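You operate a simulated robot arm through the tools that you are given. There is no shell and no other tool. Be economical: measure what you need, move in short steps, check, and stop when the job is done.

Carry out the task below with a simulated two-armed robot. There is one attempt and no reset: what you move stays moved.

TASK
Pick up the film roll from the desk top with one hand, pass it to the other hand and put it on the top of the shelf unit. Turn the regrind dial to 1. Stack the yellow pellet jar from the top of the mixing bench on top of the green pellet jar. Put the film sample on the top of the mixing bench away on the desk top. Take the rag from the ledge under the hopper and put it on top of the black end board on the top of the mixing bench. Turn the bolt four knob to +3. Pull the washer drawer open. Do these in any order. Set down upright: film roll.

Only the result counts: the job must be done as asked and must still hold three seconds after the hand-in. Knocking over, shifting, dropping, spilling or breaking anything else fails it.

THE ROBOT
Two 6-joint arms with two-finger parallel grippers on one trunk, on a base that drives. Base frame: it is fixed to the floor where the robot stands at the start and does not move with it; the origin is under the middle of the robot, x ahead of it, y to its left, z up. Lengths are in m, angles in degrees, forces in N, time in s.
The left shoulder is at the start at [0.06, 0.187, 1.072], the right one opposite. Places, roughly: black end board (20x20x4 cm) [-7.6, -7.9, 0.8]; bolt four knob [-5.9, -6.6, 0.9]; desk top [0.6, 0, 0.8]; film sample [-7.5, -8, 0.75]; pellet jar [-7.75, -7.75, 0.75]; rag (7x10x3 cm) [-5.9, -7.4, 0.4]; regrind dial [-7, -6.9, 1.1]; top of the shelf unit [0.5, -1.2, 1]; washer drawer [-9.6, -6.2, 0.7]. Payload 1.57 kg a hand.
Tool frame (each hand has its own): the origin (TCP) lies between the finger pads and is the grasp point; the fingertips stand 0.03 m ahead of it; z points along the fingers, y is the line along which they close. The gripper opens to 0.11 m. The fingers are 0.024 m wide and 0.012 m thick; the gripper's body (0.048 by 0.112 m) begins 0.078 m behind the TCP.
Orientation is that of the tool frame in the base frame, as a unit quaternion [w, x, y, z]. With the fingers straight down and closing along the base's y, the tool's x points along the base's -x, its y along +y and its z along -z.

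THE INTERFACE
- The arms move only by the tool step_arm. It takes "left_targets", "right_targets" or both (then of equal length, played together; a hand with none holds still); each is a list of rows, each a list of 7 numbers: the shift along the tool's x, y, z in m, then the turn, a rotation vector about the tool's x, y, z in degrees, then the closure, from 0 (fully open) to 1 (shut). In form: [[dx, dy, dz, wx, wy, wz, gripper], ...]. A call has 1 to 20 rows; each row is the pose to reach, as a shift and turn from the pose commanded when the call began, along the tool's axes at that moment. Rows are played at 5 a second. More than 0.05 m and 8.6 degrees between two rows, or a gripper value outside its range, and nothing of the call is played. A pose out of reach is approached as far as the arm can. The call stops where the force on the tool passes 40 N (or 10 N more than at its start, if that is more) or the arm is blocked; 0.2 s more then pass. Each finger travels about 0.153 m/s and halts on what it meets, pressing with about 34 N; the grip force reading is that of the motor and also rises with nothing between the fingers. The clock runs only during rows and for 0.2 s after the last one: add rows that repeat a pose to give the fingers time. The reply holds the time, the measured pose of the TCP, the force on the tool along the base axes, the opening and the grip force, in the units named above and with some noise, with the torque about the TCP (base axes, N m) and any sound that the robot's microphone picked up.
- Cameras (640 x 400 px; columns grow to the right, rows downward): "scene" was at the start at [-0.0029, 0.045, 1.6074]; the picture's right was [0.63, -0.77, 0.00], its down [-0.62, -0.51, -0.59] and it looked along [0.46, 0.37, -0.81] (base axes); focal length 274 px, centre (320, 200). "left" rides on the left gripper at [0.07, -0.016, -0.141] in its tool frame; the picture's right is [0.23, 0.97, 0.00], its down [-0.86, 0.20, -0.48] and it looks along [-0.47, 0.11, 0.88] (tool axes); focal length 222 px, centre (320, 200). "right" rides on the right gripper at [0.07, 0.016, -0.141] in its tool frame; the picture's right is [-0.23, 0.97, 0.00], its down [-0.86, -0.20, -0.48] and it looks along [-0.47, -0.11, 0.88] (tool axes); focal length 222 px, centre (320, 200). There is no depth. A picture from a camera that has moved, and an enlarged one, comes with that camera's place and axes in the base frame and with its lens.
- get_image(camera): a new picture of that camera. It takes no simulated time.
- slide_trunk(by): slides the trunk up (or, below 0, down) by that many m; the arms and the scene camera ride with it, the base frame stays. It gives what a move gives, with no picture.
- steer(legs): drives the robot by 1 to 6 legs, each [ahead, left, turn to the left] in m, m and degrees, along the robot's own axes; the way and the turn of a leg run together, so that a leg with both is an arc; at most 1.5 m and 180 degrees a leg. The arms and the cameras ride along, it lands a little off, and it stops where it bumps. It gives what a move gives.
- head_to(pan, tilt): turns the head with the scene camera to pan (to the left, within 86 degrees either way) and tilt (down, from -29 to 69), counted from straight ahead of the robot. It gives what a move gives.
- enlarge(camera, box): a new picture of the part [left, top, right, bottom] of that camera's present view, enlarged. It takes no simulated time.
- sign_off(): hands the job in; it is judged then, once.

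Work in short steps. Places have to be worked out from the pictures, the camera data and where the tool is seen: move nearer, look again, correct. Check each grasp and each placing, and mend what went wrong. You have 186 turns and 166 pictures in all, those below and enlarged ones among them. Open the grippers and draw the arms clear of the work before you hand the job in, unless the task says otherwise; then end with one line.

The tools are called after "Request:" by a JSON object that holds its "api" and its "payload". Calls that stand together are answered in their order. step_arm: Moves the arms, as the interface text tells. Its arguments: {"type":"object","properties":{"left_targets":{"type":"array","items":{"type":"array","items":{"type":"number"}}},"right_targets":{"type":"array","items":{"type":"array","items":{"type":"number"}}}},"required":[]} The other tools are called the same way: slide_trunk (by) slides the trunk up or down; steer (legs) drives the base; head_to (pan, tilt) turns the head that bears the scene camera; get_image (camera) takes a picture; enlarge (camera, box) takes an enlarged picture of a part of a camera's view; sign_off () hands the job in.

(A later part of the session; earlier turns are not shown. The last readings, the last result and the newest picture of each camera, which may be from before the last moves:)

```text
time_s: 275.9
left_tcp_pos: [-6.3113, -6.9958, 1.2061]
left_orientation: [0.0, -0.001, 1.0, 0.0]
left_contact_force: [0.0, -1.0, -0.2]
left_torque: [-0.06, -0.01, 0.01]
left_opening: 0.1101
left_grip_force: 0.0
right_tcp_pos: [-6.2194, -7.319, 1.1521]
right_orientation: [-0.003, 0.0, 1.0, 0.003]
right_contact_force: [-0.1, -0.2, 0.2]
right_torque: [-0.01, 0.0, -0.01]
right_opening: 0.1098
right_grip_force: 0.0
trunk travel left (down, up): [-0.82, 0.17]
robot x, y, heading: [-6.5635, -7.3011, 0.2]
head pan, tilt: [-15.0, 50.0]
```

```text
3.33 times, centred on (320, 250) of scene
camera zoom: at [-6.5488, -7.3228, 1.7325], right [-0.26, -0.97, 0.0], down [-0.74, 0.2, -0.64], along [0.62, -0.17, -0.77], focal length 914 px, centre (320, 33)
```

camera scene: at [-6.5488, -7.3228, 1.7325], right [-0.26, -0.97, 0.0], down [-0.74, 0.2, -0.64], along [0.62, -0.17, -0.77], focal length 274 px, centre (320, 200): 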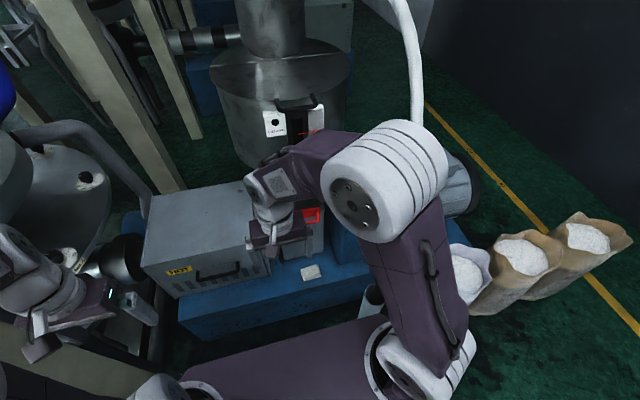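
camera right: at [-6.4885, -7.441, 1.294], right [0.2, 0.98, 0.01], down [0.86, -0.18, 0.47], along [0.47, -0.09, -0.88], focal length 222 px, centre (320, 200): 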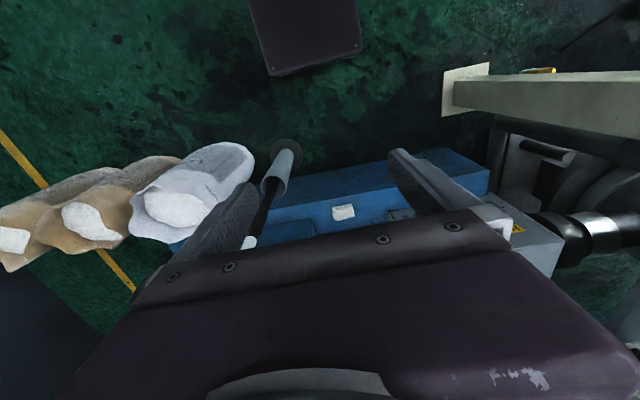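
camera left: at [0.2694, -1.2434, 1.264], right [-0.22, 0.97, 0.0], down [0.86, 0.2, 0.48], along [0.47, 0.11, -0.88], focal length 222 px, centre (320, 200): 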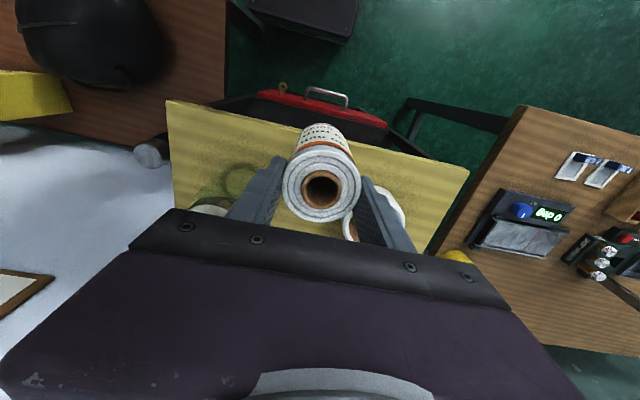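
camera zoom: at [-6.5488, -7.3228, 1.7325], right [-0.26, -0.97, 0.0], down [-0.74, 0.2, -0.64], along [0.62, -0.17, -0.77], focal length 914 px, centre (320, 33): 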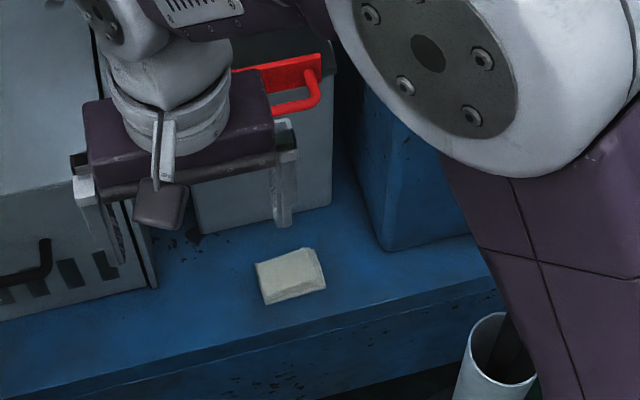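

The bin face is at x≈−5.83 with a handle above, so I'll grip the rag along x with the hand yawed 90° and leaning back 10°. I first take this wrist pose up high, clear of everything.

Request:
{"api": "step_arm", "payload": {"right_targets": [[0, -0.011, 0, 0.71, -0.71, -8.1, 0], [0, -0.022, 0, 1.43, -1.43, -16.3, 0], [0, -0.033, 0, 2.14, -2.14, -24.4, 0], [0, -0.045, 0, 2.86, -2.86, -32.6, 0], [0, -0.056, 0, 3.57, -3.57, -40.8, 0], [0, -0.067, 0, 4.29, -4.29, -48.9, 0], [0, -0.078, 0, 5.0, -5.0, -57.1, 0], [0, -0.09, 0, 5.72, -5.72, -65.3, 0], [0, -0.1, 0, 6.43, -6.43, -73.4, 0], [0, -0.112, 0, 7.15, -7.15, -81.6, 0], [0, -0.123, 0, 7.86, -7.86, -89.7, 0], [0, -0.123, 0, 7.86, -7.86, -89.7, 0]]}}

Request:
{"api": "slide_trunk", "payload": {"by": -0.45}}

Request:
{"api": "get_image", "payload": {"camera": "scene"}}

Request:
{"api": "get_image", "payload": {"camera": "right"}}

```text
time_s: 278.5
left_tcp_pos: [-6.313, -6.9971, 1.2061]
left_orientation: [-0.001, -0.001, 1.0, 0.0]
left_contact_force: [-0.5, -0.2, 0.2]
left_torque: [0.03, -0.01, 0.0]
left_opening: 0.1099
left_grip_force: 0.1
right_tcp_pos: [-6.2204, -7.4432, 1.1515]
right_orientation: [0.064, -0.704, 0.705, -0.057]
right_contact_force: [-0.3, -0.5, -0.2]
right_torque: [0.0, -0.03, 0.01]
right_opening: 0.11
right_grip_force: 0.1
trunk travel left (down, up): [-0.82, 0.17]
robot x, y, heading: [-6.5643, -7.2993, 0.1]
head pan, tilt: [-15.0, 50.0]
```

```text
refused: -0.45 is not a number from -0.4 to 0.4
```

```text
84 pictures are left
camera scene: at [-6.5498, -7.3233, 1.7325], right [-0.26, -0.97, 0.0], down [-0.74, 0.2, -0.64], along [0.62, -0.17, -0.77], focal length 274 px, centre (320, 200)
```

scene: 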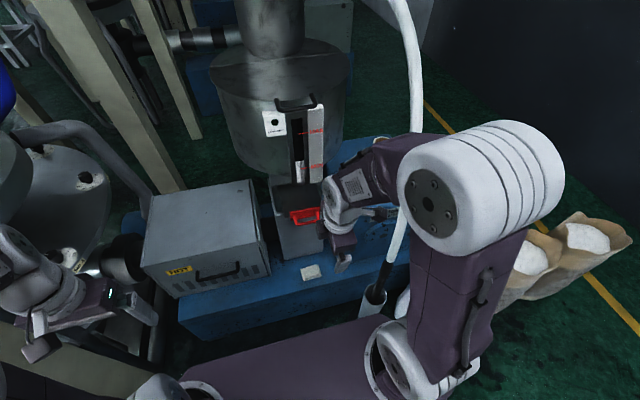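

```text
83 pictures are left
camera right: at [-6.2602, -7.514, 1.2871], right [-0.96, 0.23, -0.16], down [0.12, 0.85, 0.51], along [0.26, 0.47, -0.84], focal length 222 px, centre (320, 200)
```

right: 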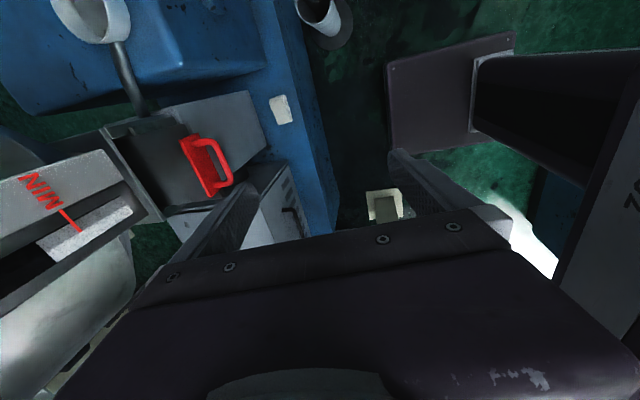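

The hose standing at about (−6.12,−7.72) would conflict with the right elbow. Better to use the left hand with the base right of the hose. I back up, un-yaw the right hand, and give the left hand the mirrored 90° yaw / 10° lean.

Request:
{"api": "steer", "payload": {"legs": [[-0.2, 0, 0]]}}

Request:
{"api": "step_arm", "payload": {"right_targets": [[0, 0, 0, -0.71, 0.71, 8.1, 0], [0, 0, 0, -1.43, 1.43, 16.3, 0], [0, 0, 0, -2.14, 2.14, 24.4, 0], [0, 0, 0, -2.86, 2.86, 32.6, 0], [0, 0, 0, -3.57, 3.57, 40.8, 0], [0, 0, 0, -4.29, 4.29, 48.9, 0], [0, 0, 0, -5.0, 5.0, 57.1, 0], [0, 0, 0, -5.72, 5.72, 65.3, 0], [0, 0, 0, -6.43, 6.43, 73.4, 0], [0, 0, 0, -7.15, 7.15, 81.6, 0], [0, 0, 0, -7.86, 7.86, 89.7, 0], [0, 0, 0, -7.86, 7.86, 89.7, 0]], "left_targets": [[0, 0, 0, -0.71, -0.71, 8.1, 0], [0, 0, 0, -1.43, -1.43, 16.3, 0], [0, 0, 0, -2.14, -2.14, 24.4, 0], [0, 0, 0, -2.86, -2.86, 32.6, 0], [0, 0, 0, -3.57, -3.57, 40.8, 0], [0, 0, 0, -4.29, -4.29, 48.9, 0], [0, 0, 0, -5.0, -5.0, 57.1, 0], [0, 0, 0, -5.72, -5.72, 65.3, 0], [0, 0, 0, -6.43, -6.43, 73.4, 0], [0, 0, 0, -7.15, -7.15, 81.6, 0], [0, 0, 0, -7.86, -7.86, 89.7, 0], [0, 0, 0, -7.86, -7.86, 89.7, 0]]}}

Request:
{"api": "steer", "payload": {"legs": [[0, -0.45, 0]]}}

Request:
{"api": "slide_trunk", "payload": {"by": -0.35}}

Request:
{"api": "get_image", "payload": {"camera": "left"}}

```text
time_s: 280.1
left_tcp_pos: [-6.51, -6.9953, 1.2061]
left_orientation: [-0.002, -0.001, 1.0, 0.0]
left_contact_force: [0.4, -0.2, 0.4]
left_torque: [-0.04, 0.03, -0.02]
left_opening: 0.1099
left_grip_force: 0.1
right_tcp_pos: [-6.419, -7.4424, 1.1496]
right_orientation: [0.063, -0.704, 0.705, -0.057]
right_contact_force: [0.1, -0.7, 1.0]
right_torque: [-0.02, 0.02, -0.01]
right_opening: 0.11
right_grip_force: 0.0
trunk travel left (down, up): [-0.82, 0.17]
robot x, y, heading: [-6.7667, -7.3055, 0.3]
head pan, tilt: [-15.0, 50.0]
```

```text
time_s: 282.7
left_tcp_pos: [-6.5134, -6.9967, 1.2067]
left_orientation: [0.061, 0.703, 0.705, 0.063]
left_contact_force: [-0.4, -0.5, 0.1]
left_torque: [-0.02, -0.03, -0.03]
left_opening: 0.11
left_grip_force: 0.0
right_tcp_pos: [-6.4222, -7.4437, 1.1515]
right_orientation: [-0.001, 0.0, 1.0, 0.004]
right_contact_force: [-0.4, 0.1, 0.2]
right_torque: [0.01, -0.01, -0.01]
right_opening: 0.11
right_grip_force: 0.0
trunk travel left (down, up): [-0.82, 0.17]
robot x, y, heading: [-6.7693, -7.3064, 0.2]
head pan, tilt: [-15.0, 50.0]
```

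```text
time_s: 285.4
left_tcp_pos: [-6.5127, -7.4471, 1.2075]
left_orientation: [0.062, 0.704, 0.705, 0.062]
left_contact_force: [-0.5, 0.7, 0.1]
left_torque: [0.0, -0.02, -0.01]
left_opening: 0.1099
left_grip_force: 0.0
right_tcp_pos: [-6.4208, -7.8941, 1.1513]
right_orientation: [-0.002, 0.0, 1.0, 0.003]
right_contact_force: [0.1, -0.7, -0.8]
right_torque: [-0.03, 0.0, 0.01]
right_opening: 0.1101
right_grip_force: 0.0
trunk travel left (down, up): [-0.82, 0.17]
robot x, y, heading: [-6.7678, -7.754, -0.2]
head pan, tilt: [-15.0, 50.0]
```

```text
time_s: 288.9
left_tcp_pos: [-6.5139, -7.4469, 0.8568]
left_orientation: [0.061, 0.704, 0.705, 0.062]
left_contact_force: [0.2, 0.0, 0.3]
left_torque: [0.01, 0.01, 0.03]
left_opening: 0.11
left_grip_force: 0.0
right_tcp_pos: [-6.4213, -7.8951, 0.8008]
right_orientation: [-0.001, 0.001, 1.0, 0.004]
right_contact_force: [0.2, 0.9, -0.1]
right_torque: [-0.02, 0.01, -0.01]
right_opening: 0.1099
right_grip_force: 0.0
trunk travel left (down, up): [-0.47, 0.52]
robot x, y, heading: [-6.7656, -7.7551, 0.1]
head pan, tilt: [-15.0, 50.0]
```

```text
82 pictures are left
camera left: at [-6.5537, -7.3783, 0.9929], right [0.96, 0.23, 0.17], down [0.12, -0.86, 0.5], along [0.26, -0.46, -0.85], focal length 222 px, centre (320, 200)
```

left: 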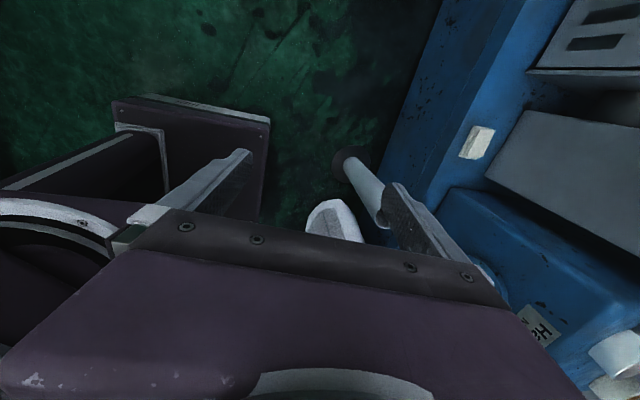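

Space is tight around the hose. I check where the right elbow sits and tuck the right hand closer to the body first.

Request:
{"api": "step_arm", "payload": {"right_targets": [[0.04, -0.03, 0, 0, 0, 0, 0], [0.08, -0.06, 0, 0, 0, 0, 0], [0.12, -0.09, 0, 0, 0, 0, 0], [0.15, -0.12, 0, 0, 0, 0, 0], [0.18, -0.15, 0, 0, 0, 0, 0], [0.18, -0.15, 0, 0, 0, 0, 0]]}}

Request:
{"api": "head_to", "payload": {"pan": -25, "tilt": 60}}

Request:
{"api": "get_image", "payload": {"camera": "scene"}}

```text
time_s: 290.2
left_tcp_pos: [-6.5129, -7.4473, 0.8567]
left_orientation: [0.061, 0.704, 0.705, 0.061]
left_contact_force: [0.9, 0.7, 0.1]
left_torque: [0.02, -0.05, 0.01]
left_opening: 0.1098
left_grip_force: 0.1
right_tcp_pos: [-6.5779, -8.0673, 0.8242]
right_orientation: [-0.003, -0.001, 1.0, 0.006]
right_contact_force: [-0.3, 0.0, -0.1]
right_torque: [0.0, 0.0, 0.01]
right_opening: 0.1102
right_grip_force: 0.1
right hand out of reach, approached as far as the arm can: row 3, 4, 5, 6
trunk travel left (down, up): [-0.47, 0.52]
robot x, y, heading: [-6.7624, -7.754, 0.1]
head pan, tilt: [-15.0, 50.0]
```

```text
time_s: 291.0
left_tcp_pos: [-6.5131, -7.448, 0.8575]
left_orientation: [0.061, 0.703, 0.705, 0.063]
left_contact_force: [0.3, 0.4, 0.6]
left_torque: [-0.01, -0.04, 0.01]
left_opening: 0.1101
left_grip_force: 0.0
right_tcp_pos: [-6.5773, -8.0674, 0.8233]
right_orientation: [-0.003, 0.0, 1.0, 0.006]
right_contact_force: [-0.5, 0.2, -0.8]
right_torque: [-0.01, 0.02, -0.02]
right_opening: 0.1101
right_grip_force: 0.1
trunk travel left (down, up): [-0.47, 0.52]
robot x, y, heading: [-6.7663, -7.7535, 0.1]
head pan, tilt: [-25.0, 60.0]
```

```text
81 pictures are left
camera scene: at [-6.764, -7.7835, 1.3699], right [-0.42, -0.91, 0.0], down [-0.79, 0.36, -0.5], along [0.45, -0.21, -0.87], focal length 274 px, centre (320, 200)
```

scene: 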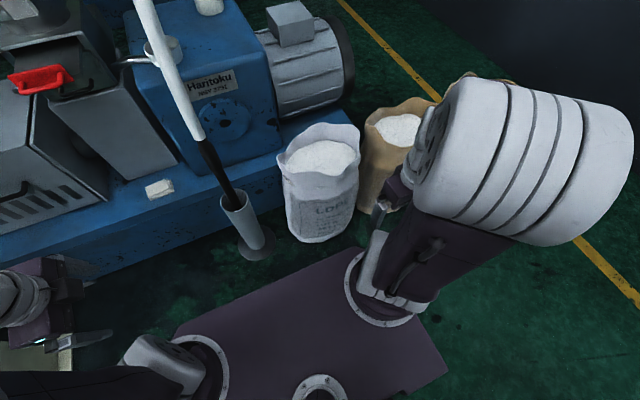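

The right elbow tucked is fine, but the hose still blocks a straight approach. I'll come in diagonally from the left (heading −45°) and use the left hand. Move to y≈−7.2 and turn −45°, restoring the left hand's world yaw.

Request:
{"api": "steer", "payload": {"legs": [[0, 0.53, 0], [0, 0, -45]]}}

Request:
{"api": "step_arm", "payload": {"left_targets": [[0, 0, 0, 0, 1.3, -7.4, 0], [0, 0, 0, 0, 2.6, -14.8, 0], [0, 0, 0, 0, 3.9, -22.1, 0], [0, 0, 0, 0, 5.2, -29.5, 0], [0, 0, 0, 0, 6.5, -36.9, 0], [0, 0, 0, 0, 7.8, -44.3, 0], [0, 0, 0, 0, 7.8, -44.3, 0]]}}

Request:
{"api": "head_to", "payload": {"pan": 10, "tilt": 50}}

Request:
{"api": "get_image", "payload": {"camera": "scene"}}

```text
time_s: 296.1
left_tcp_pos: [-6.3738, -7.1928, 0.8575]
left_orientation: [0.08, 0.921, 0.381, 0.034]
left_contact_force: [0.0, -1.3, 0.8]
left_torque: [-0.04, -0.01, 0.03]
left_opening: 0.1099
left_grip_force: 0.1
right_tcp_pos: [-6.8586, -7.5827, 0.8235]
right_orientation: [-0.001, 0.384, 0.923, 0.007]
right_contact_force: [0.3, 0.3, -0.4]
right_torque: [-0.01, 0.01, 0.01]
right_opening: 0.11
right_grip_force: 0.0
trunk travel left (down, up): [-0.47, 0.52]
robot x, y, heading: [-6.7715, -7.2306, -45.1]
head pan, tilt: [-25.0, 60.0]
```

```text
time_s: 297.7
left_tcp_pos: [-6.3733, -7.1929, 0.857]
left_orientation: [0.061, 0.705, 0.704, 0.063]
left_contact_force: [0.2, 0.2, 0.7]
left_torque: [0.0, 0.0, -0.02]
left_opening: 0.1102
left_grip_force: 0.0
right_tcp_pos: [-6.859, -7.5821, 0.8231]
right_orientation: [-0.001, 0.384, 0.923, 0.006]
right_contact_force: [-1.0, 0.6, 0.8]
right_torque: [0.03, 0.01, 0.0]
right_opening: 0.1103
right_grip_force: 0.1
trunk travel left (down, up): [-0.47, 0.52]
robot x, y, heading: [-6.7659, -7.2297, -45.1]
head pan, tilt: [-25.0, 60.0]
```

```text
time_s: 298.7
left_tcp_pos: [-6.374, -7.193, 0.8569]
left_orientation: [0.062, 0.705, 0.704, 0.062]
left_contact_force: [0.1, -0.5, 0.1]
left_torque: [-0.02, 0.02, -0.01]
left_opening: 0.1102
left_grip_force: 0.0
right_tcp_pos: [-6.8588, -7.5815, 0.8237]
right_orientation: [0.0, 0.385, 0.923, 0.006]
right_contact_force: [-0.1, 0.1, -0.9]
right_torque: [-0.01, 0.02, 0.0]
right_opening: 0.1101
right_grip_force: 0.1
trunk travel left (down, up): [-0.47, 0.52]
robot x, y, heading: [-6.7717, -7.2269, -45.2]
head pan, tilt: [10.0, 50.0]
```

```text
80 pictures are left
camera scene: at [-6.7469, -7.2319, 1.3825], right [-0.58, -0.82, 0.0], down [-0.63, 0.44, -0.64], along [0.53, -0.37, -0.77], focal length 274 px, centre (320, 200)
```

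scene: 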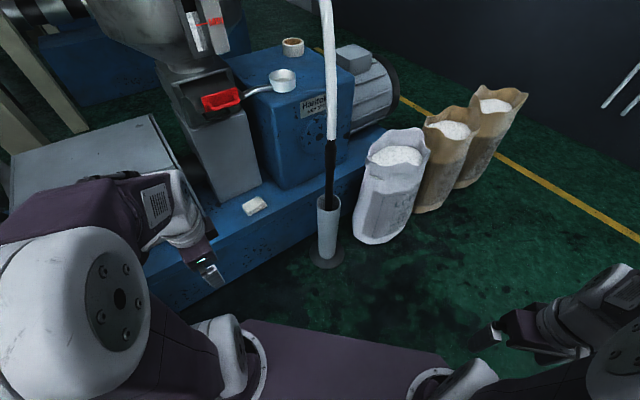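

The rag is visible with a clear diagonal approach. I drive closer (to ≈(−6.44,−7.18)) and check.

Request:
{"api": "steer", "payload": {"legs": [[0.2, 0.0, 0], [0, 0.26, 0]]}}

Request:
{"api": "step_arm", "payload": {"left_targets": [[-0.04, 0, 0, 0, 0, 0, 0], [-0.08, 0, 0, 0, 0, 0, 0], [-0.12, 0, 0, 0, 0, 0, 0], [-0.16, 0, 0, 0, 0, 0, 0], [-0.2, 0, 0, 0, 0, 0, 0], [-0.24, 0, 0, 0, 0, 0, 0], [-0.28, 0, 0, 0, 0, 0, 0], [-0.28, 0, 0, 0, 0, 0, 0]]}}

Request:
{"api": "get_image", "payload": {"camera": "scene"}}

Request:
{"api": "get_image", "payload": {"camera": "left"}}

```text
time_s: 301.8
left_tcp_pos: [-6.0466, -7.1437, 0.8569]
left_orientation: [0.062, 0.703, 0.706, 0.062]
left_contact_force: [-0.2, -1.2, 0.4]
left_torque: [0.0, 0.02, -0.02]
left_opening: 0.1104
left_grip_force: 0.0
right_tcp_pos: [-6.5302, -7.5347, 0.8243]
right_orientation: [-0.002, 0.384, 0.923, 0.005]
right_contact_force: [-0.1, -0.4, -1.0]
right_torque: [0.02, 0.02, 0.02]
right_opening: 0.11
right_grip_force: 0.0
trunk travel left (down, up): [-0.47, 0.52]
robot x, y, heading: [-6.4441, -7.1819, -44.7]
head pan, tilt: [10.0, 50.0]
```

```text
time_s: 303.2
left_tcp_pos: [-6.0491, -7.3645, 0.8563]
left_orientation: [0.052, 0.695, 0.714, 0.067]
left_contact_force: [-0.5, 16.5, 8.2]
left_torque: [-1.68, -0.55, 0.76]
left_opening: 0.1103
left_grip_force: 0.1
right_tcp_pos: [-6.5291, -7.5346, 0.824]
right_orientation: [-0.001, 0.382, 0.924, 0.006]
right_contact_force: [0.0, 0.7, -0.8]
right_torque: [0.07, 0.02, 0.01]
right_opening: 0.11
right_grip_force: 0.0
trunk travel left (down, up): [-0.47, 0.52]
robot x, y, heading: [-6.4409, -7.1834, -44.9]
head pan, tilt: [10.0, 50.0]
stopped in row 6 (left hand): the force on the tool passed its limit (the readings are from after the stop); the commanded pose is now the measured one
```

```text
79 pictures are left
camera scene: at [-6.4205, -7.1837, 1.3825], right [-0.57, -0.82, 0.0], down [-0.63, 0.44, -0.64], along [0.53, -0.37, -0.77], focal length 274 px, centre (320, 200)
```

scene: 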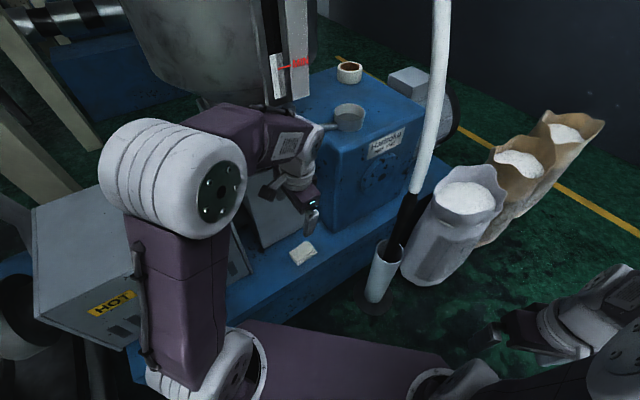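

```text
78 pictures are left
camera left: at [-6.0908, -7.2986, 0.9939], right [0.95, 0.25, 0.17], down [0.14, -0.86, 0.49], along [0.27, -0.44, -0.86], focal length 222 px, centre (320, 200)
```

left: 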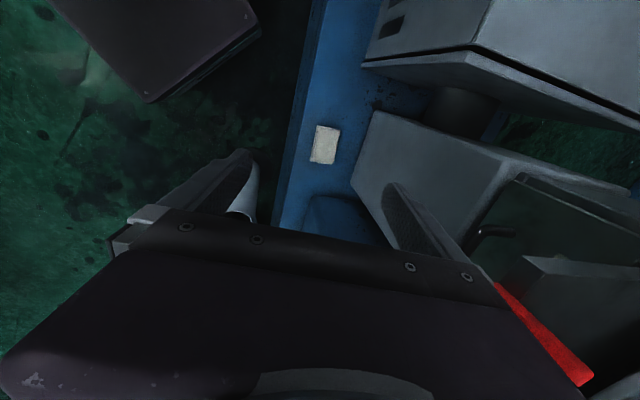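

The gripper body touched the red handle (it sticks out near (−6.0,−7.45,0.95)). I back off and lean the hand sideways (28° toward +y) about its closing axis, so it can reach under the handle from the left, and lower it.

Request:
{"api": "step_arm", "payload": {"left_targets": [[0.03, 0, 0, 0, 0, 0, 0], [0.06, 0, 0, 0, 0, 0, 0], [0.06, -0.007, 0.039, 1.2, -7, 0, 0], [0.06, -0.014, 0.079, 2.5, -14, 0, 0], [0.06, -0.021, 0.118, 3.7, -21, 0, 0], [0.05, -0.028, 0.158, 5, -28, 0, 0], [0.04, -0.035, 0.197, 5, -28, 0, 0], [0.04, -0.035, 0.197, 5, -28, 0, 0]]}}

Request:
{"api": "get_image", "payload": {"camera": "left"}}

Request:
{"api": "get_image", "payload": {"camera": "scene"}}

```text
time_s: 305.0
left_tcp_pos: [-6.0232, -7.3377, 0.6945]
left_orientation: [0.192, 0.694, 0.681, -0.136]
left_contact_force: [0.8, 0.7, -0.2]
left_torque: [-0.01, 0.02, -0.03]
left_opening: 0.1103
left_grip_force: 0.0
left hand out of reach, approached as far as the arm can: row 5, 6, 7, 8
right_tcp_pos: [-6.5301, -7.5363, 0.8235]
right_orientation: [0.0, 0.381, 0.924, 0.007]
right_contact_force: [0.5, -0.4, 0.2]
right_torque: [0.0, 0.01, -0.01]
right_opening: 0.1101
right_grip_force: 0.0
trunk travel left (down, up): [-0.47, 0.52]
robot x, y, heading: [-6.4402, -7.1792, -44.7]
head pan, tilt: [10.0, 50.0]
```

```text
77 pictures are left
camera left: at [-6.0469, -7.211, 0.7874], right [0.98, 0.2, -0.02], down [0.13, -0.55, 0.83], along [0.16, -0.81, -0.56], focal length 222 px, centre (320, 200)
```

left: 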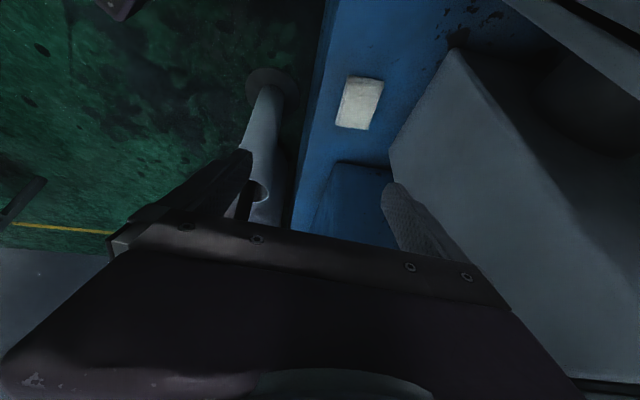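

```text
76 pictures are left
camera scene: at [-6.4206, -7.1841, 1.3825], right [-0.57, -0.82, 0.0], down [-0.63, 0.44, -0.64], along [0.53, -0.37, -0.77], focal length 274 px, centre (320, 200)
```

scene: 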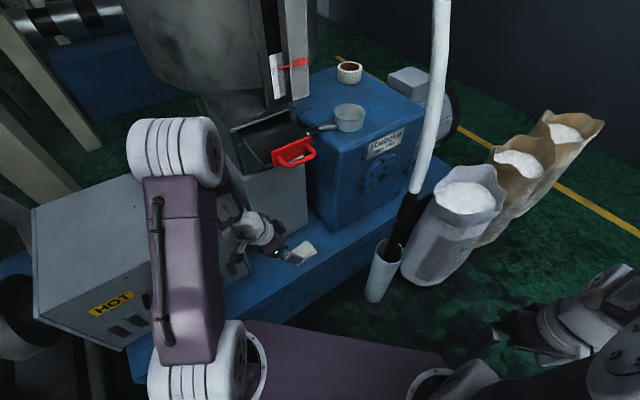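

The lean orientation is right, but the wrist is slightly too close to the shoulder. I raise the trunk 8 cm and continue down toward the rag at (−5.942,−7.435).

Request:
{"api": "slide_trunk", "payload": {"by": 0.08}}

Request:
{"api": "step_arm", "payload": {"left_targets": [[0.015, 0.014, 0.037, 0, 0, 0, 0], [0.03, 0.028, 0.074, 0, 0, 0, 0], [0.046, 0.042, 0.111, 0, 0, 0, 0], [0.061, 0.055, 0.148, 0, 0, 0, 0], [0.06, 0.056, 0.185, 0, 0, 0, 0], [0.059, 0.057, 0.222, 0, 0, 0, 0], [0.058, 0.058, 0.26, 0, 0, 0, 0], [0.058, 0.058, 0.26, 0, 0, 0, 0]]}}

Request:
{"api": "get_image", "payload": {"camera": "left"}}

```text
time_s: 306.2
left_tcp_pos: [-6.0232, -7.337, 0.7749]
left_orientation: [0.192, 0.694, 0.681, -0.136]
left_contact_force: [0.1, -0.1, 0.5]
left_torque: [0.01, -0.01, -0.01]
left_opening: 0.1099
left_grip_force: 0.1
right_tcp_pos: [-6.5302, -7.5355, 0.9034]
right_orientation: [0.0, 0.382, 0.924, 0.006]
right_contact_force: [0.5, -0.9, -0.6]
right_torque: [-0.04, 0.0, -0.07]
right_opening: 0.1099
right_grip_force: 0.2
trunk travel left (down, up): [-0.55, 0.44]
robot x, y, heading: [-6.4422, -7.1784, -44.7]
head pan, tilt: [10.0, 50.0]
```

```text
time_s: 308.0
left_tcp_pos: [-5.9435, -7.4029, 0.522]
left_orientation: [0.192, 0.694, 0.681, -0.135]
left_contact_force: [0.7, -0.1, -0.5]
left_torque: [-0.01, 0.01, -0.02]
left_opening: 0.1098
left_grip_force: 0.0
left hand out of reach, approached as far as the arm can: row 1, 2, 3, 4, 5
right_tcp_pos: [-6.5293, -7.5363, 0.9023]
right_orientation: [0.0, 0.382, 0.924, 0.006]
right_contact_force: [0.3, -0.1, 0.1]
right_torque: [0.05, -0.02, 0.03]
right_opening: 0.11
right_grip_force: 0.1
trunk travel left (down, up): [-0.55, 0.44]
robot x, y, heading: [-6.4387, -7.1841, -45.0]
head pan, tilt: [10.0, 50.0]
```

```text
75 pictures are left
camera left: at [-5.9685, -7.2772, 0.6142], right [0.98, 0.2, -0.02], down [0.13, -0.55, 0.83], along [0.16, -0.81, -0.56], focal length 222 px, centre (320, 200)
```

left: 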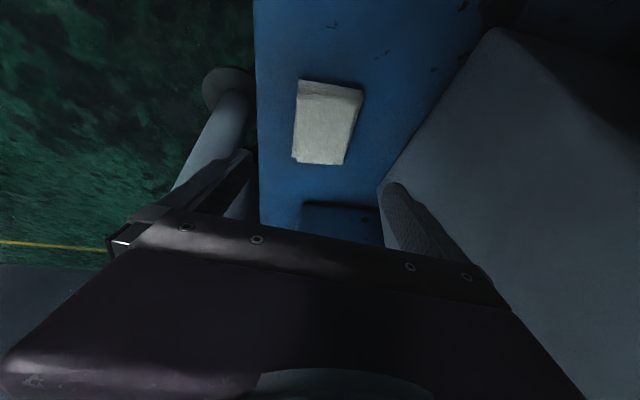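

The rag is nicely between the fingers' line: centre (−5.939,−7.413). I go down the last 8 cm, with the force guard on, then close.

Request:
{"api": "step_arm", "payload": {"left_targets": [[0.009, -0.001, 0.03, 0, 0, 0, 0], [0.018, -0.002, 0.06, 0, 0, 0, 0], [0.0264, -0.002, 0.0788, 0, 0, 0, 0], [0.0264, -0.002, 0.0788, 0, 0, 0, 0]]}}

Request:
{"api": "get_image", "payload": {"camera": "left"}}

```text
time_s: 309.0
left_tcp_pos: [-5.9402, -7.4148, 0.4406]
left_orientation: [0.192, 0.694, 0.681, -0.135]
left_contact_force: [-0.5, -0.4, -0.4]
left_torque: [0.01, -0.04, 0.0]
left_opening: 0.1101
left_grip_force: 0.0
right_tcp_pos: [-6.5306, -7.5367, 0.9026]
right_orientation: [0.0, 0.381, 0.924, 0.005]
right_contact_force: [0.8, -0.1, -0.2]
right_torque: [0.06, -0.01, -0.03]
right_opening: 0.1099
right_grip_force: 0.0
trunk travel left (down, up): [-0.55, 0.44]
robot x, y, heading: [-6.4443, -7.1821, -44.5]
head pan, tilt: [10.0, 50.0]
```

```text
74 pictures are left
camera left: at [-5.9638, -7.2879, 0.5335], right [0.98, 0.2, -0.02], down [0.13, -0.55, 0.83], along [0.16, -0.81, -0.56], focal length 222 px, centre (320, 200)
```

left: 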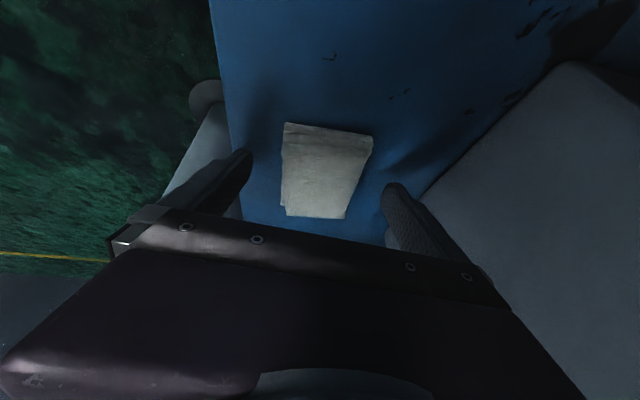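

Not touching yet; lower a further 1.2 cm in small steps.

Request:
{"api": "step_arm", "payload": {"left_targets": [[0.0018, 0, 0.0036, 0, 0, 0, 0], [0.0036, 0, 0.0072, 0, 0, 0, 0], [0.0054, -0.001, 0.0107, 0, 0, 0, 0], [0.0054, -0.001, 0.0107, 0, 0, 0, 0]]}}

Request:
{"api": "get_image", "payload": {"camera": "left"}}

```text
time_s: 309.7
left_tcp_pos: [-5.9385, -7.415, 0.4366]
left_orientation: [0.194, 0.694, 0.679, -0.139]
left_contact_force: [-7.6, 17.1, 37.2]
left_torque: [0.52, 2.56, -1.24]
left_opening: 0.11
left_grip_force: 0.0
right_tcp_pos: [-6.5323, -7.5337, 0.9044]
right_orientation: [0.001, 0.382, 0.924, 0.005]
right_contact_force: [0.5, -0.8, 0.2]
right_torque: [0.0, 0.02, 0.0]
right_opening: 0.1101
right_grip_force: 0.1
trunk travel left (down, up): [-0.55, 0.44]
robot x, y, heading: [-6.447, -7.1795, -45.0]
head pan, tilt: [10.0, 50.0]
stopped in row 3 (left hand): the force on the tool passed its limit (the readings are from after the stop); the commanded pose is now the measured one
```

```text
73 pictures are left
camera left: at [-5.9634, -7.2865, 0.5281], right [0.98, 0.2, -0.02], down [0.13, -0.54, 0.83], along [0.15, -0.82, -0.56], focal length 222 px, centre (320, 200)
```

left: 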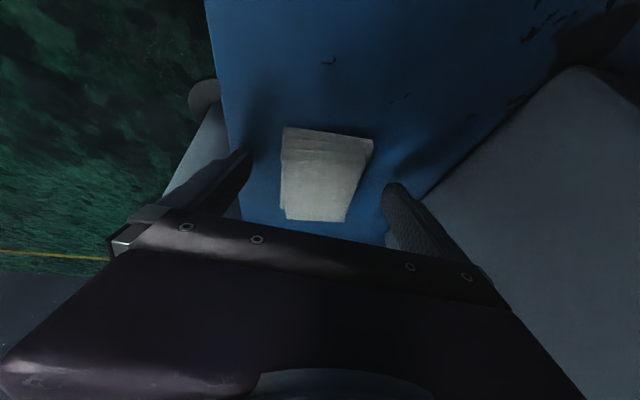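

The near finger touched the ledge (z≈0.40), so depth is right. Raise 3 mm and close.

Request:
{"api": "step_arm", "payload": {"left_targets": [[-0.0015, 0, -0.003, 0, 0, 0, 0], [-0.0015, 0, -0.003, 0, 0, 0, 0.3], [-0.0015, 0, -0.003, 0, 0, 0, 0.5], [-0.0015, 0, -0.003, 0, 0, 0, 0.7], [-0.0015, 0, -0.003, 0, 0, 0, 0.8], [-0.0015, 0, -0.003, 0, 0, 0, 0.8]]}}

Request:
{"api": "get_image", "payload": {"camera": "left"}}

```text
time_s: 311.1
left_tcp_pos: [-5.9389, -7.4143, 0.4365]
left_orientation: [0.193, 0.693, 0.681, -0.137]
left_contact_force: [1.4, -1.6, 2.6]
left_torque: [-0.06, 0.1, 0.1]
left_opening: 0.066
left_grip_force: 33.7
right_tcp_pos: [-6.5299, -7.5361, 0.9037]
right_orientation: [0.0, 0.381, 0.924, 0.006]
right_contact_force: [0.0, -0.3, 0.3]
right_torque: [-0.02, -0.04, 0.03]
right_opening: 0.1098
right_grip_force: 0.0
trunk travel left (down, up): [-0.55, 0.44]
robot x, y, heading: [-6.4413, -7.1817, -44.8]
head pan, tilt: [10.0, 50.0]
```

```text
72 pictures are left
camera left: at [-5.9624, -7.288, 0.5284], right [0.98, 0.2, -0.02], down [0.13, -0.54, 0.83], along [0.15, -0.81, -0.56], focal length 222 px, centre (320, 200)
```

left: 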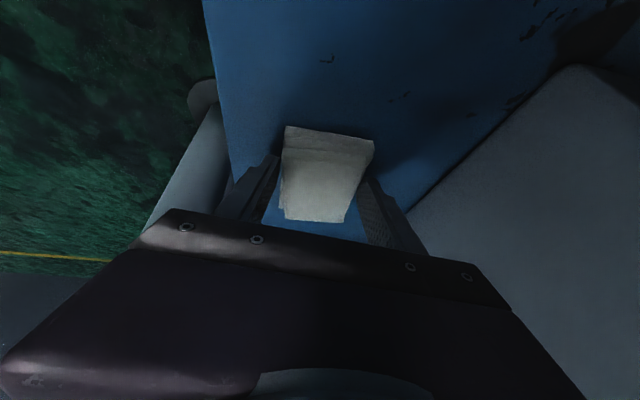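

Gripped (6.6 cm). Lift along the tool axis and back the base away diagonally.

Request:
{"api": "step_arm", "payload": {"left_targets": [[0, 0, -0.02, 0, 0, 0, 0.8], [0, 0, -0.05, 0, 0, 0, 0.8], [0, 0, -0.08, 0, 0, 0, 0.8], [0, 0, -0.08, 0, 0, 0, 0.8]]}}

Request:
{"api": "steer", "payload": {"legs": [[-0.2, 0, 0]]}}

Request:
{"api": "get_image", "payload": {"camera": "left"}}

Request:
{"api": "get_image", "payload": {"camera": "scene"}}

```text
time_s: 312.1
left_tcp_pos: [-5.9436, -7.3792, 0.5064]
left_orientation: [0.193, 0.693, 0.681, -0.138]
left_contact_force: [-0.2, -0.2, -0.8]
left_torque: [0.0, 0.0, -0.02]
left_opening: 0.066
left_grip_force: 33.7
right_tcp_pos: [-6.5305, -7.5359, 0.9028]
right_orientation: [0.0, 0.381, 0.924, 0.007]
right_contact_force: [-0.3, -0.9, -0.6]
right_torque: [0.0, 0.02, -0.01]
right_opening: 0.11
right_grip_force: 0.0
trunk travel left (down, up): [-0.55, 0.44]
robot x, y, heading: [-6.4401, -7.1813, -44.5]
head pan, tilt: [10.0, 50.0]
```

```text
time_s: 313.7
left_tcp_pos: [-6.0894, -7.2355, 0.5055]
left_orientation: [0.194, 0.693, 0.68, -0.138]
left_contact_force: [-1.0, 0.4, -0.3]
left_torque: [0.0, 0.01, 0.0]
left_opening: 0.0656
left_grip_force: 34.1
right_tcp_pos: [-6.6744, -7.3928, 0.9037]
right_orientation: [0.0, 0.382, 0.924, 0.006]
right_contact_force: [-0.1, -0.1, 0.8]
right_torque: [-0.02, -0.03, -0.03]
right_opening: 0.1099
right_grip_force: 0.0
trunk travel left (down, up): [-0.55, 0.44]
robot x, y, heading: [-6.5892, -7.0408, -44.8]
head pan, tilt: [10.0, 50.0]
```

```text
71 pictures are left
camera left: at [-6.1129, -7.1087, 0.5985], right [0.98, 0.2, -0.02], down [0.13, -0.54, 0.83], along [0.16, -0.81, -0.56], focal length 222 px, centre (320, 200)
```

left: 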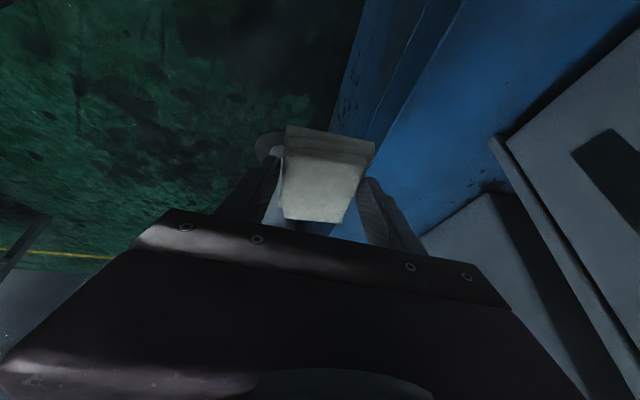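

```text
70 pictures are left
camera scene: at [-6.5657, -7.0402, 1.4625], right [-0.57, -0.82, 0.0], down [-0.63, 0.44, -0.64], along [0.53, -0.37, -0.77], focal length 274 px, centre (320, 200)
```

scene: 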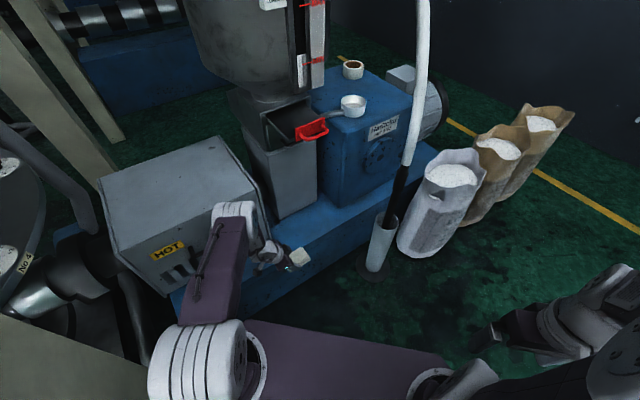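

The rag is held. I turn stepwise to face the bench (avoiding hose and cabinet), raising the trunk on the way.

Request:
{"api": "steer", "payload": {"legs": [[0, 0, -45]]}}

Request:
{"api": "slide_trunk", "payload": {"by": 0.4}}

Request:
{"api": "steer", "payload": {"legs": [[0.5, 0, 0], [0, 0, -90], [0.3, 0.15, 0]]}}

Request:
{"api": "head_to", "payload": {"pan": 15, "tilt": 45}}

Request:
{"api": "get_image", "payload": {"camera": "scene"}}

```text
time_s: 316.1
left_tcp_pos: [-6.3721, -7.5293, 0.507]
left_orientation: [0.126, 0.9, 0.366, -0.2]
left_contact_force: [-0.7, -0.2, -0.8]
left_torque: [0.03, -0.02, 0.0]
left_opening: 0.0648
left_grip_force: 34.1
right_tcp_pos: [-6.8983, -7.2274, 0.9048]
right_orientation: [0.001, 0.705, 0.709, 0.004]
right_contact_force: [0.2, 0.1, 0.9]
right_torque: [-0.04, -0.02, -0.02]
right_opening: 0.11
right_grip_force: 0.0
trunk travel left (down, up): [-0.55, 0.44]
robot x, y, heading: [-6.5855, -7.0391, -89.5]
head pan, tilt: [10.0, 50.0]
```

```text
time_s: 319.9
left_tcp_pos: [-6.3713, -7.529, 0.9056]
left_orientation: [0.126, 0.9, 0.366, -0.201]
left_contact_force: [0.5, 0.2, -0.7]
left_torque: [-0.02, -0.01, -0.01]
left_opening: 0.0643
left_grip_force: 33.7
right_tcp_pos: [-6.8984, -7.2271, 1.3026]
right_orientation: [0.002, 0.705, 0.709, 0.006]
right_contact_force: [0.9, -0.4, 0.0]
right_torque: [-0.02, 0.0, 0.01]
right_opening: 0.1099
right_grip_force: 0.1
trunk travel left (down, up): [-0.95, 0.04]
robot x, y, heading: [-6.5879, -7.0362, -89.3]
head pan, tilt: [10.0, 50.0]
```

```text
time_s: 328.6
left_tcp_pos: [-7.3757, -7.8959, 0.9081]
left_orientation: [-0.055, 0.891, -0.388, -0.232]
left_contact_force: [0.5, -0.2, 0.0]
left_torque: [-0.03, -0.01, 0.03]
left_opening: 0.0639
left_grip_force: 33.7
right_tcp_pos: [-7.0616, -7.3769, 1.3024]
right_orientation: [0.006, 1.0, -0.009, 0.002]
right_contact_force: [1.1, 0.4, 0.0]
right_torque: [-0.01, 0.03, 0.02]
right_opening: 0.1098
right_grip_force: 0.0
trunk travel left (down, up): [-0.95, 0.04]
robot x, y, heading: [-6.881, -7.6934, 179.3]
head pan, tilt: [10.0, 50.0]
```

```text
time_s: 329.3
left_tcp_pos: [-7.3775, -7.8968, 0.9065]
left_orientation: [-0.054, 0.891, -0.388, -0.231]
left_contact_force: [0.5, -0.5, -0.5]
left_torque: [-0.01, 0.01, 0.01]
left_opening: 0.0638
left_grip_force: 34.1
right_tcp_pos: [-7.0636, -7.3774, 1.3037]
right_orientation: [0.005, 1.0, -0.009, 0.003]
right_contact_force: [0.5, -0.7, 0.0]
right_torque: [0.01, -0.01, 0.03]
right_opening: 0.1101
right_grip_force: 0.0
trunk travel left (down, up): [-0.95, 0.04]
robot x, y, heading: [-6.8799, -7.6953, 179.2]
head pan, tilt: [15.0, 45.0]
```

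```text
69 pictures are left
camera scene: at [-6.8995, -7.7163, 1.8694], right [-0.24, 0.97, 0.0], down [0.69, 0.17, -0.71], along [-0.69, -0.17, -0.71], focal length 274 px, centre (320, 200)
```

scene: 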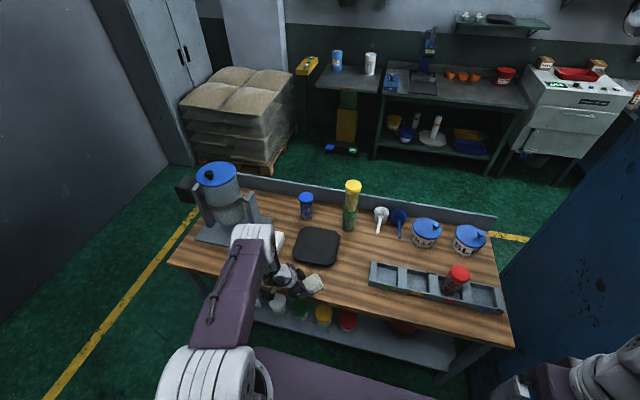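

The board is at (−7.63,−7.905), exactly on the hand's y. I drive forward 18 cm and extend the arm 6 cm.

Request:
{"api": "steer", "payload": {"legs": [[0.18, 0, 0.6]]}}

Request:
{"api": "get_image", "payload": {"camera": "left"}}

```text
time_s: 330.8
left_tcp_pos: [-7.5526, -7.9028, 0.907]
left_orientation: [-0.054, 0.893, -0.383, -0.232]
left_contact_force: [1.3, 0.3, 0.4]
left_torque: [-0.01, 0.0, 0.01]
left_opening: 0.064
left_grip_force: 33.7
right_tcp_pos: [-7.2438, -7.3796, 1.3039]
right_orientation: [0.006, 1.0, -0.002, 0.001]
right_contact_force: [-0.9, 0.3, 0.5]
right_torque: [0.0, 0.08, -0.03]
right_opening: 0.1101
right_grip_force: 0.2
trunk travel left (down, up): [-0.95, 0.04]
robot x, y, heading: [-7.063, -7.6944, 179.9]
head pan, tilt: [15.0, 45.0]
```

```text
68 pictures are left
camera left: at [-7.4462, -7.9747, 0.9995], right [-0.55, -0.83, -0.02], down [-0.48, 0.29, 0.83], along [-0.68, 0.47, -0.56], focal length 222 px, centre (320, 200)
```

left: 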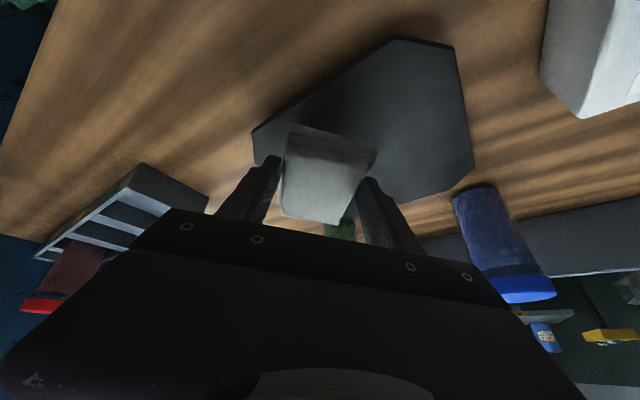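

Board straight ahead. I extend 7 cm over its centre and lower until the rag touches.

Request:
{"api": "step_arm", "payload": {"left_targets": [[-0.0205, 0.0265, 0.0135, 0, 0, 0, 0.85], [-0.0411, 0.0531, 0.0261, 0, 0, 0, 0.85], [-0.0229, 0.0499, 0.0616, 0, 0, 0, 0.85], [-0.0183, 0.0491, 0.0705, 0, 0, 0, 0.85], [-0.0151, 0.0485, 0.0767, 0, 0, 0, 0.85], [-0.0128, 0.0481, 0.0812, 0, 0, 0, 0.85], [-0.0128, 0.0481, 0.0812, 0, 0, 0, 0.85]]}}

Request:
{"api": "get_image", "payload": {"camera": "left"}}

Request:
{"api": "enlarge", "payload": {"camera": "scene", "box": [240, 200, 440, 325]}}

```text
time_s: 332.2
left_tcp_pos: [-7.6201, -7.9081, 0.8681]
left_orientation: [-0.052, 0.892, -0.382, -0.237]
left_contact_force: [7.3, 9.3, 22.5]
left_torque: [0.85, -0.69, 0.01]
left_opening: 0.0638
left_grip_force: 34.0
left hand out of reach, approached as far as the arm can: row 3, 4, 5, 6
right_tcp_pos: [-7.2435, -7.3779, 1.3038]
right_orientation: [0.005, 1.0, -0.001, 0.0]
right_contact_force: [0.8, -0.6, 0.7]
right_torque: [0.05, 0.03, 0.02]
right_opening: 0.1099
right_grip_force: 0.1
trunk travel left (down, up): [-0.95, 0.04]
robot x, y, heading: [-7.0618, -7.6912, 179.8]
head pan, tilt: [15.0, 45.0]
stopped in row 6 (left hand): the force on the tool passed its limit (the readings are from after the stop); the commanded pose is now the measured one
```

```text
67 pictures are left
camera left: at [-7.5132, -7.9813, 0.9589], right [-0.55, -0.83, -0.02], down [-0.47, 0.29, 0.83], along [-0.69, 0.47, -0.55], focal length 222 px, centre (320, 200)
```

left: 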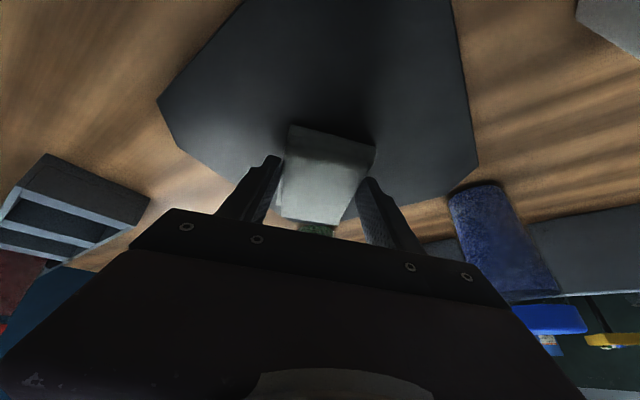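

```text
3.20 times, centred on (340, 262) of scene
camera zoom: at [-7.0729, -7.7144, 1.8695], right [-0.26, 0.97, 0.0], down [0.68, 0.18, -0.71], along [-0.69, -0.18, -0.7], focal length 878 px, centre (256, 0)
```

zoom: 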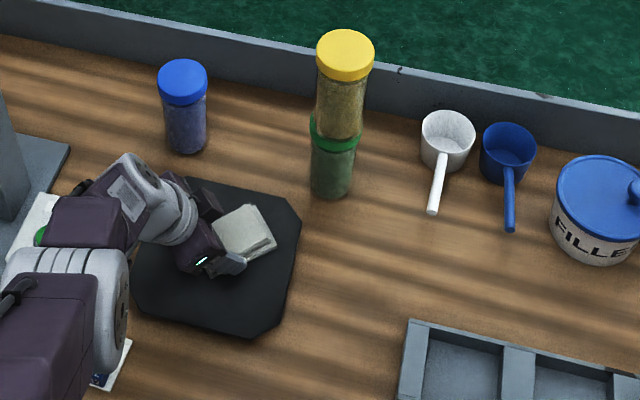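

The rag rests on the board (contact at z≈0.83). Open and withdraw along the tool axis.

Request:
{"api": "step_arm", "payload": {"left_targets": [[0, 0, -0.002, 0, 0, 0, 0.5], [0, 0, -0.002, 0, 0, 0, 0.2], [0, 0, -0.002, 0, 0, 0, 0], [0, 0, -0.002, 0, 0, 0, 0], [0, 0, -0.04, 0, 0, 0, 0], [0, 0, -0.08, 0, 0, 0, 0], [0, 0, -0.12, 0, 0, 0, 0], [0, 0, -0.12, 0, 0, 0, 0]]}}

Request:
{"api": "get_image", "payload": {"camera": "left"}}

```text
time_s: 334.0
left_tcp_pos: [-7.6395, -7.9553, 0.9099]
left_orientation: [-0.052, 0.893, -0.381, -0.234]
left_contact_force: [0.2, -0.4, -0.1]
left_torque: [0.02, -0.02, -0.01]
left_opening: 0.1099
left_grip_force: 0.0
left hand out of reach, approached as far as the arm can: row 5, 6, 7, 8
right_tcp_pos: [-7.2489, -7.3786, 1.3023]
right_orientation: [0.007, 1.0, -0.002, 0.003]
right_contact_force: [-0.4, 1.3, -0.1]
right_torque: [0.02, -0.04, -0.02]
right_opening: 0.1099
right_grip_force: 0.1
trunk travel left (down, up): [-0.95, 0.04]
robot x, y, heading: [-7.0635, -7.6903, 180.0]
head pan, tilt: [15.0, 45.0]
```

```text
65 pictures are left
camera left: at [-7.5333, -8.0281, 1.0004], right [-0.55, -0.83, -0.02], down [-0.47, 0.29, 0.83], along [-0.69, 0.47, -0.56], focal length 222 px, centre (320, 200)
```

left: 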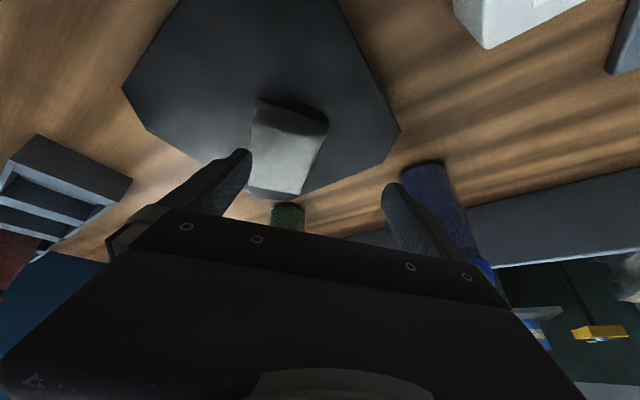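

Released; rag lies on the board. The hand slid sideways near its inner limit but is above the rag, so I back the base straight off and check.

Request:
{"api": "steer", "payload": {"legs": [[-0.25, 0, 0]]}}

Request:
{"api": "enlarge", "payload": {"camera": "scene", "box": [200, 120, 460, 290]}}

```text
time_s: 335.8
left_tcp_pos: [-7.3897, -7.9567, 0.908]
left_orientation: [-0.053, 0.893, -0.382, -0.234]
left_contact_force: [0.3, 0.2, -0.3]
left_torque: [0.0, -0.04, 0.02]
left_opening: 0.1099
left_grip_force: 0.1
right_tcp_pos: [-6.9993, -7.3792, 1.3032]
right_orientation: [0.005, 1.0, -0.001, 0.005]
right_contact_force: [-0.2, 0.5, 0.2]
right_torque: [0.0, -0.06, 0.04]
right_opening: 0.1097
right_grip_force: 0.1
trunk travel left (down, up): [-0.95, 0.04]
robot x, y, heading: [-6.8083, -7.695, 179.8]
head pan, tilt: [15.0, 45.0]
```

```text
2.35 times, centred on (330, 205) of scene
camera zoom: at [-6.8327, -7.7162, 1.8693], right [-0.26, 0.97, 0.0], down [0.69, 0.18, -0.71], along [-0.68, -0.18, -0.71], focal length 646 px, centre (296, 188)
```

zoom: 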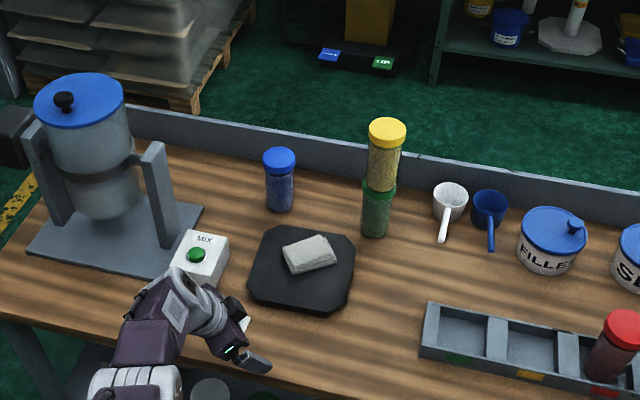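

Rag is on the black board. Next, the regrind dial on the cabinet front: I move over and look at the panel.

Request:
{"api": "steer", "payload": {"legs": [[-0.22, 0, 0], [0, -0.45, 0]]}}

Request:
{"api": "head_to", "payload": {"pan": -40, "tilt": 48}}

Request:
{"api": "get_image", "payload": {"camera": "scene"}}

```text
time_s: 339.8
left_tcp_pos: [-7.1702, -7.5189, 0.9095]
left_orientation: [-0.051, 0.894, -0.378, -0.235]
left_contact_force: [-0.1, -0.1, -0.4]
left_torque: [0.01, 0.03, 0.01]
left_opening: 0.11
left_grip_force: 0.1
right_tcp_pos: [-6.7843, -6.9369, 1.3035]
right_orientation: [0.004, 1.0, 0.002, 0.003]
right_contact_force: [0.0, -1.5, 1.3]
right_torque: [0.04, -0.04, 0.0]
right_opening: 0.11
right_grip_force: 0.0
trunk travel left (down, up): [-0.95, 0.04]
robot x, y, heading: [-6.5966, -7.2446, -179.6]
head pan, tilt: [15.0, 45.0]
```

```text
time_s: 341.0
left_tcp_pos: [-7.17, -7.5164, 0.9097]
left_orientation: [-0.051, 0.895, -0.377, -0.234]
left_contact_force: [0.4, 0.5, -0.1]
left_torque: [0.05, 0.01, 0.01]
left_opening: 0.1102
left_grip_force: 0.0
right_tcp_pos: [-6.7849, -6.9359, 1.3039]
right_orientation: [0.005, 1.0, 0.003, 0.003]
right_contact_force: [0.1, 0.1, -0.8]
right_torque: [0.02, 0.03, 0.02]
right_opening: 0.1101
right_grip_force: 0.1
trunk travel left (down, up): [-0.95, 0.04]
robot x, y, heading: [-6.5961, -7.246, -179.7]
head pan, tilt: [-40.0, 48.0]
```

```text
63 pictures are left
camera scene: at [-6.5957, -7.1997, 1.8652], right [0.64, 0.77, 0.0], down [0.57, -0.47, -0.67], along [-0.52, 0.43, -0.74], focal length 274 px, centre (320, 200)
```

scene: 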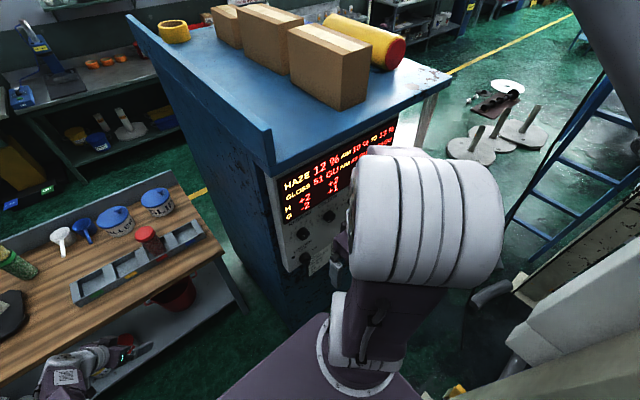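

Request:
{"api": "enlarge", "payload": {"camera": "scene", "box": [260, 130, 400, 290]}}

```text
2.50 times, centred on (330, 210) of scene
camera zoom: at [-6.5957, -7.1997, 1.8652], right [0.64, 0.77, 0.0], down [0.57, -0.47, -0.67], along [-0.52, 0.43, -0.74], focal length 686 px, centre (295, 175)
```

zoom: 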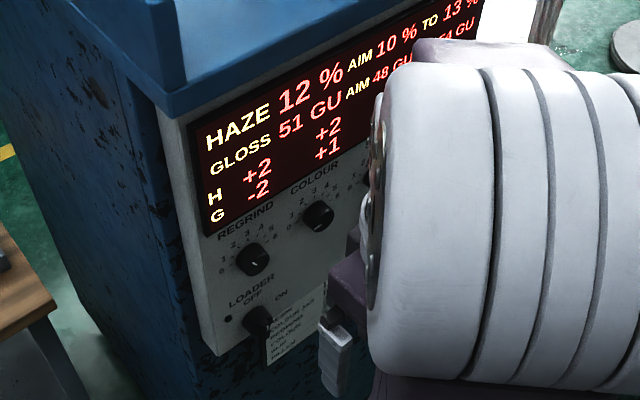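

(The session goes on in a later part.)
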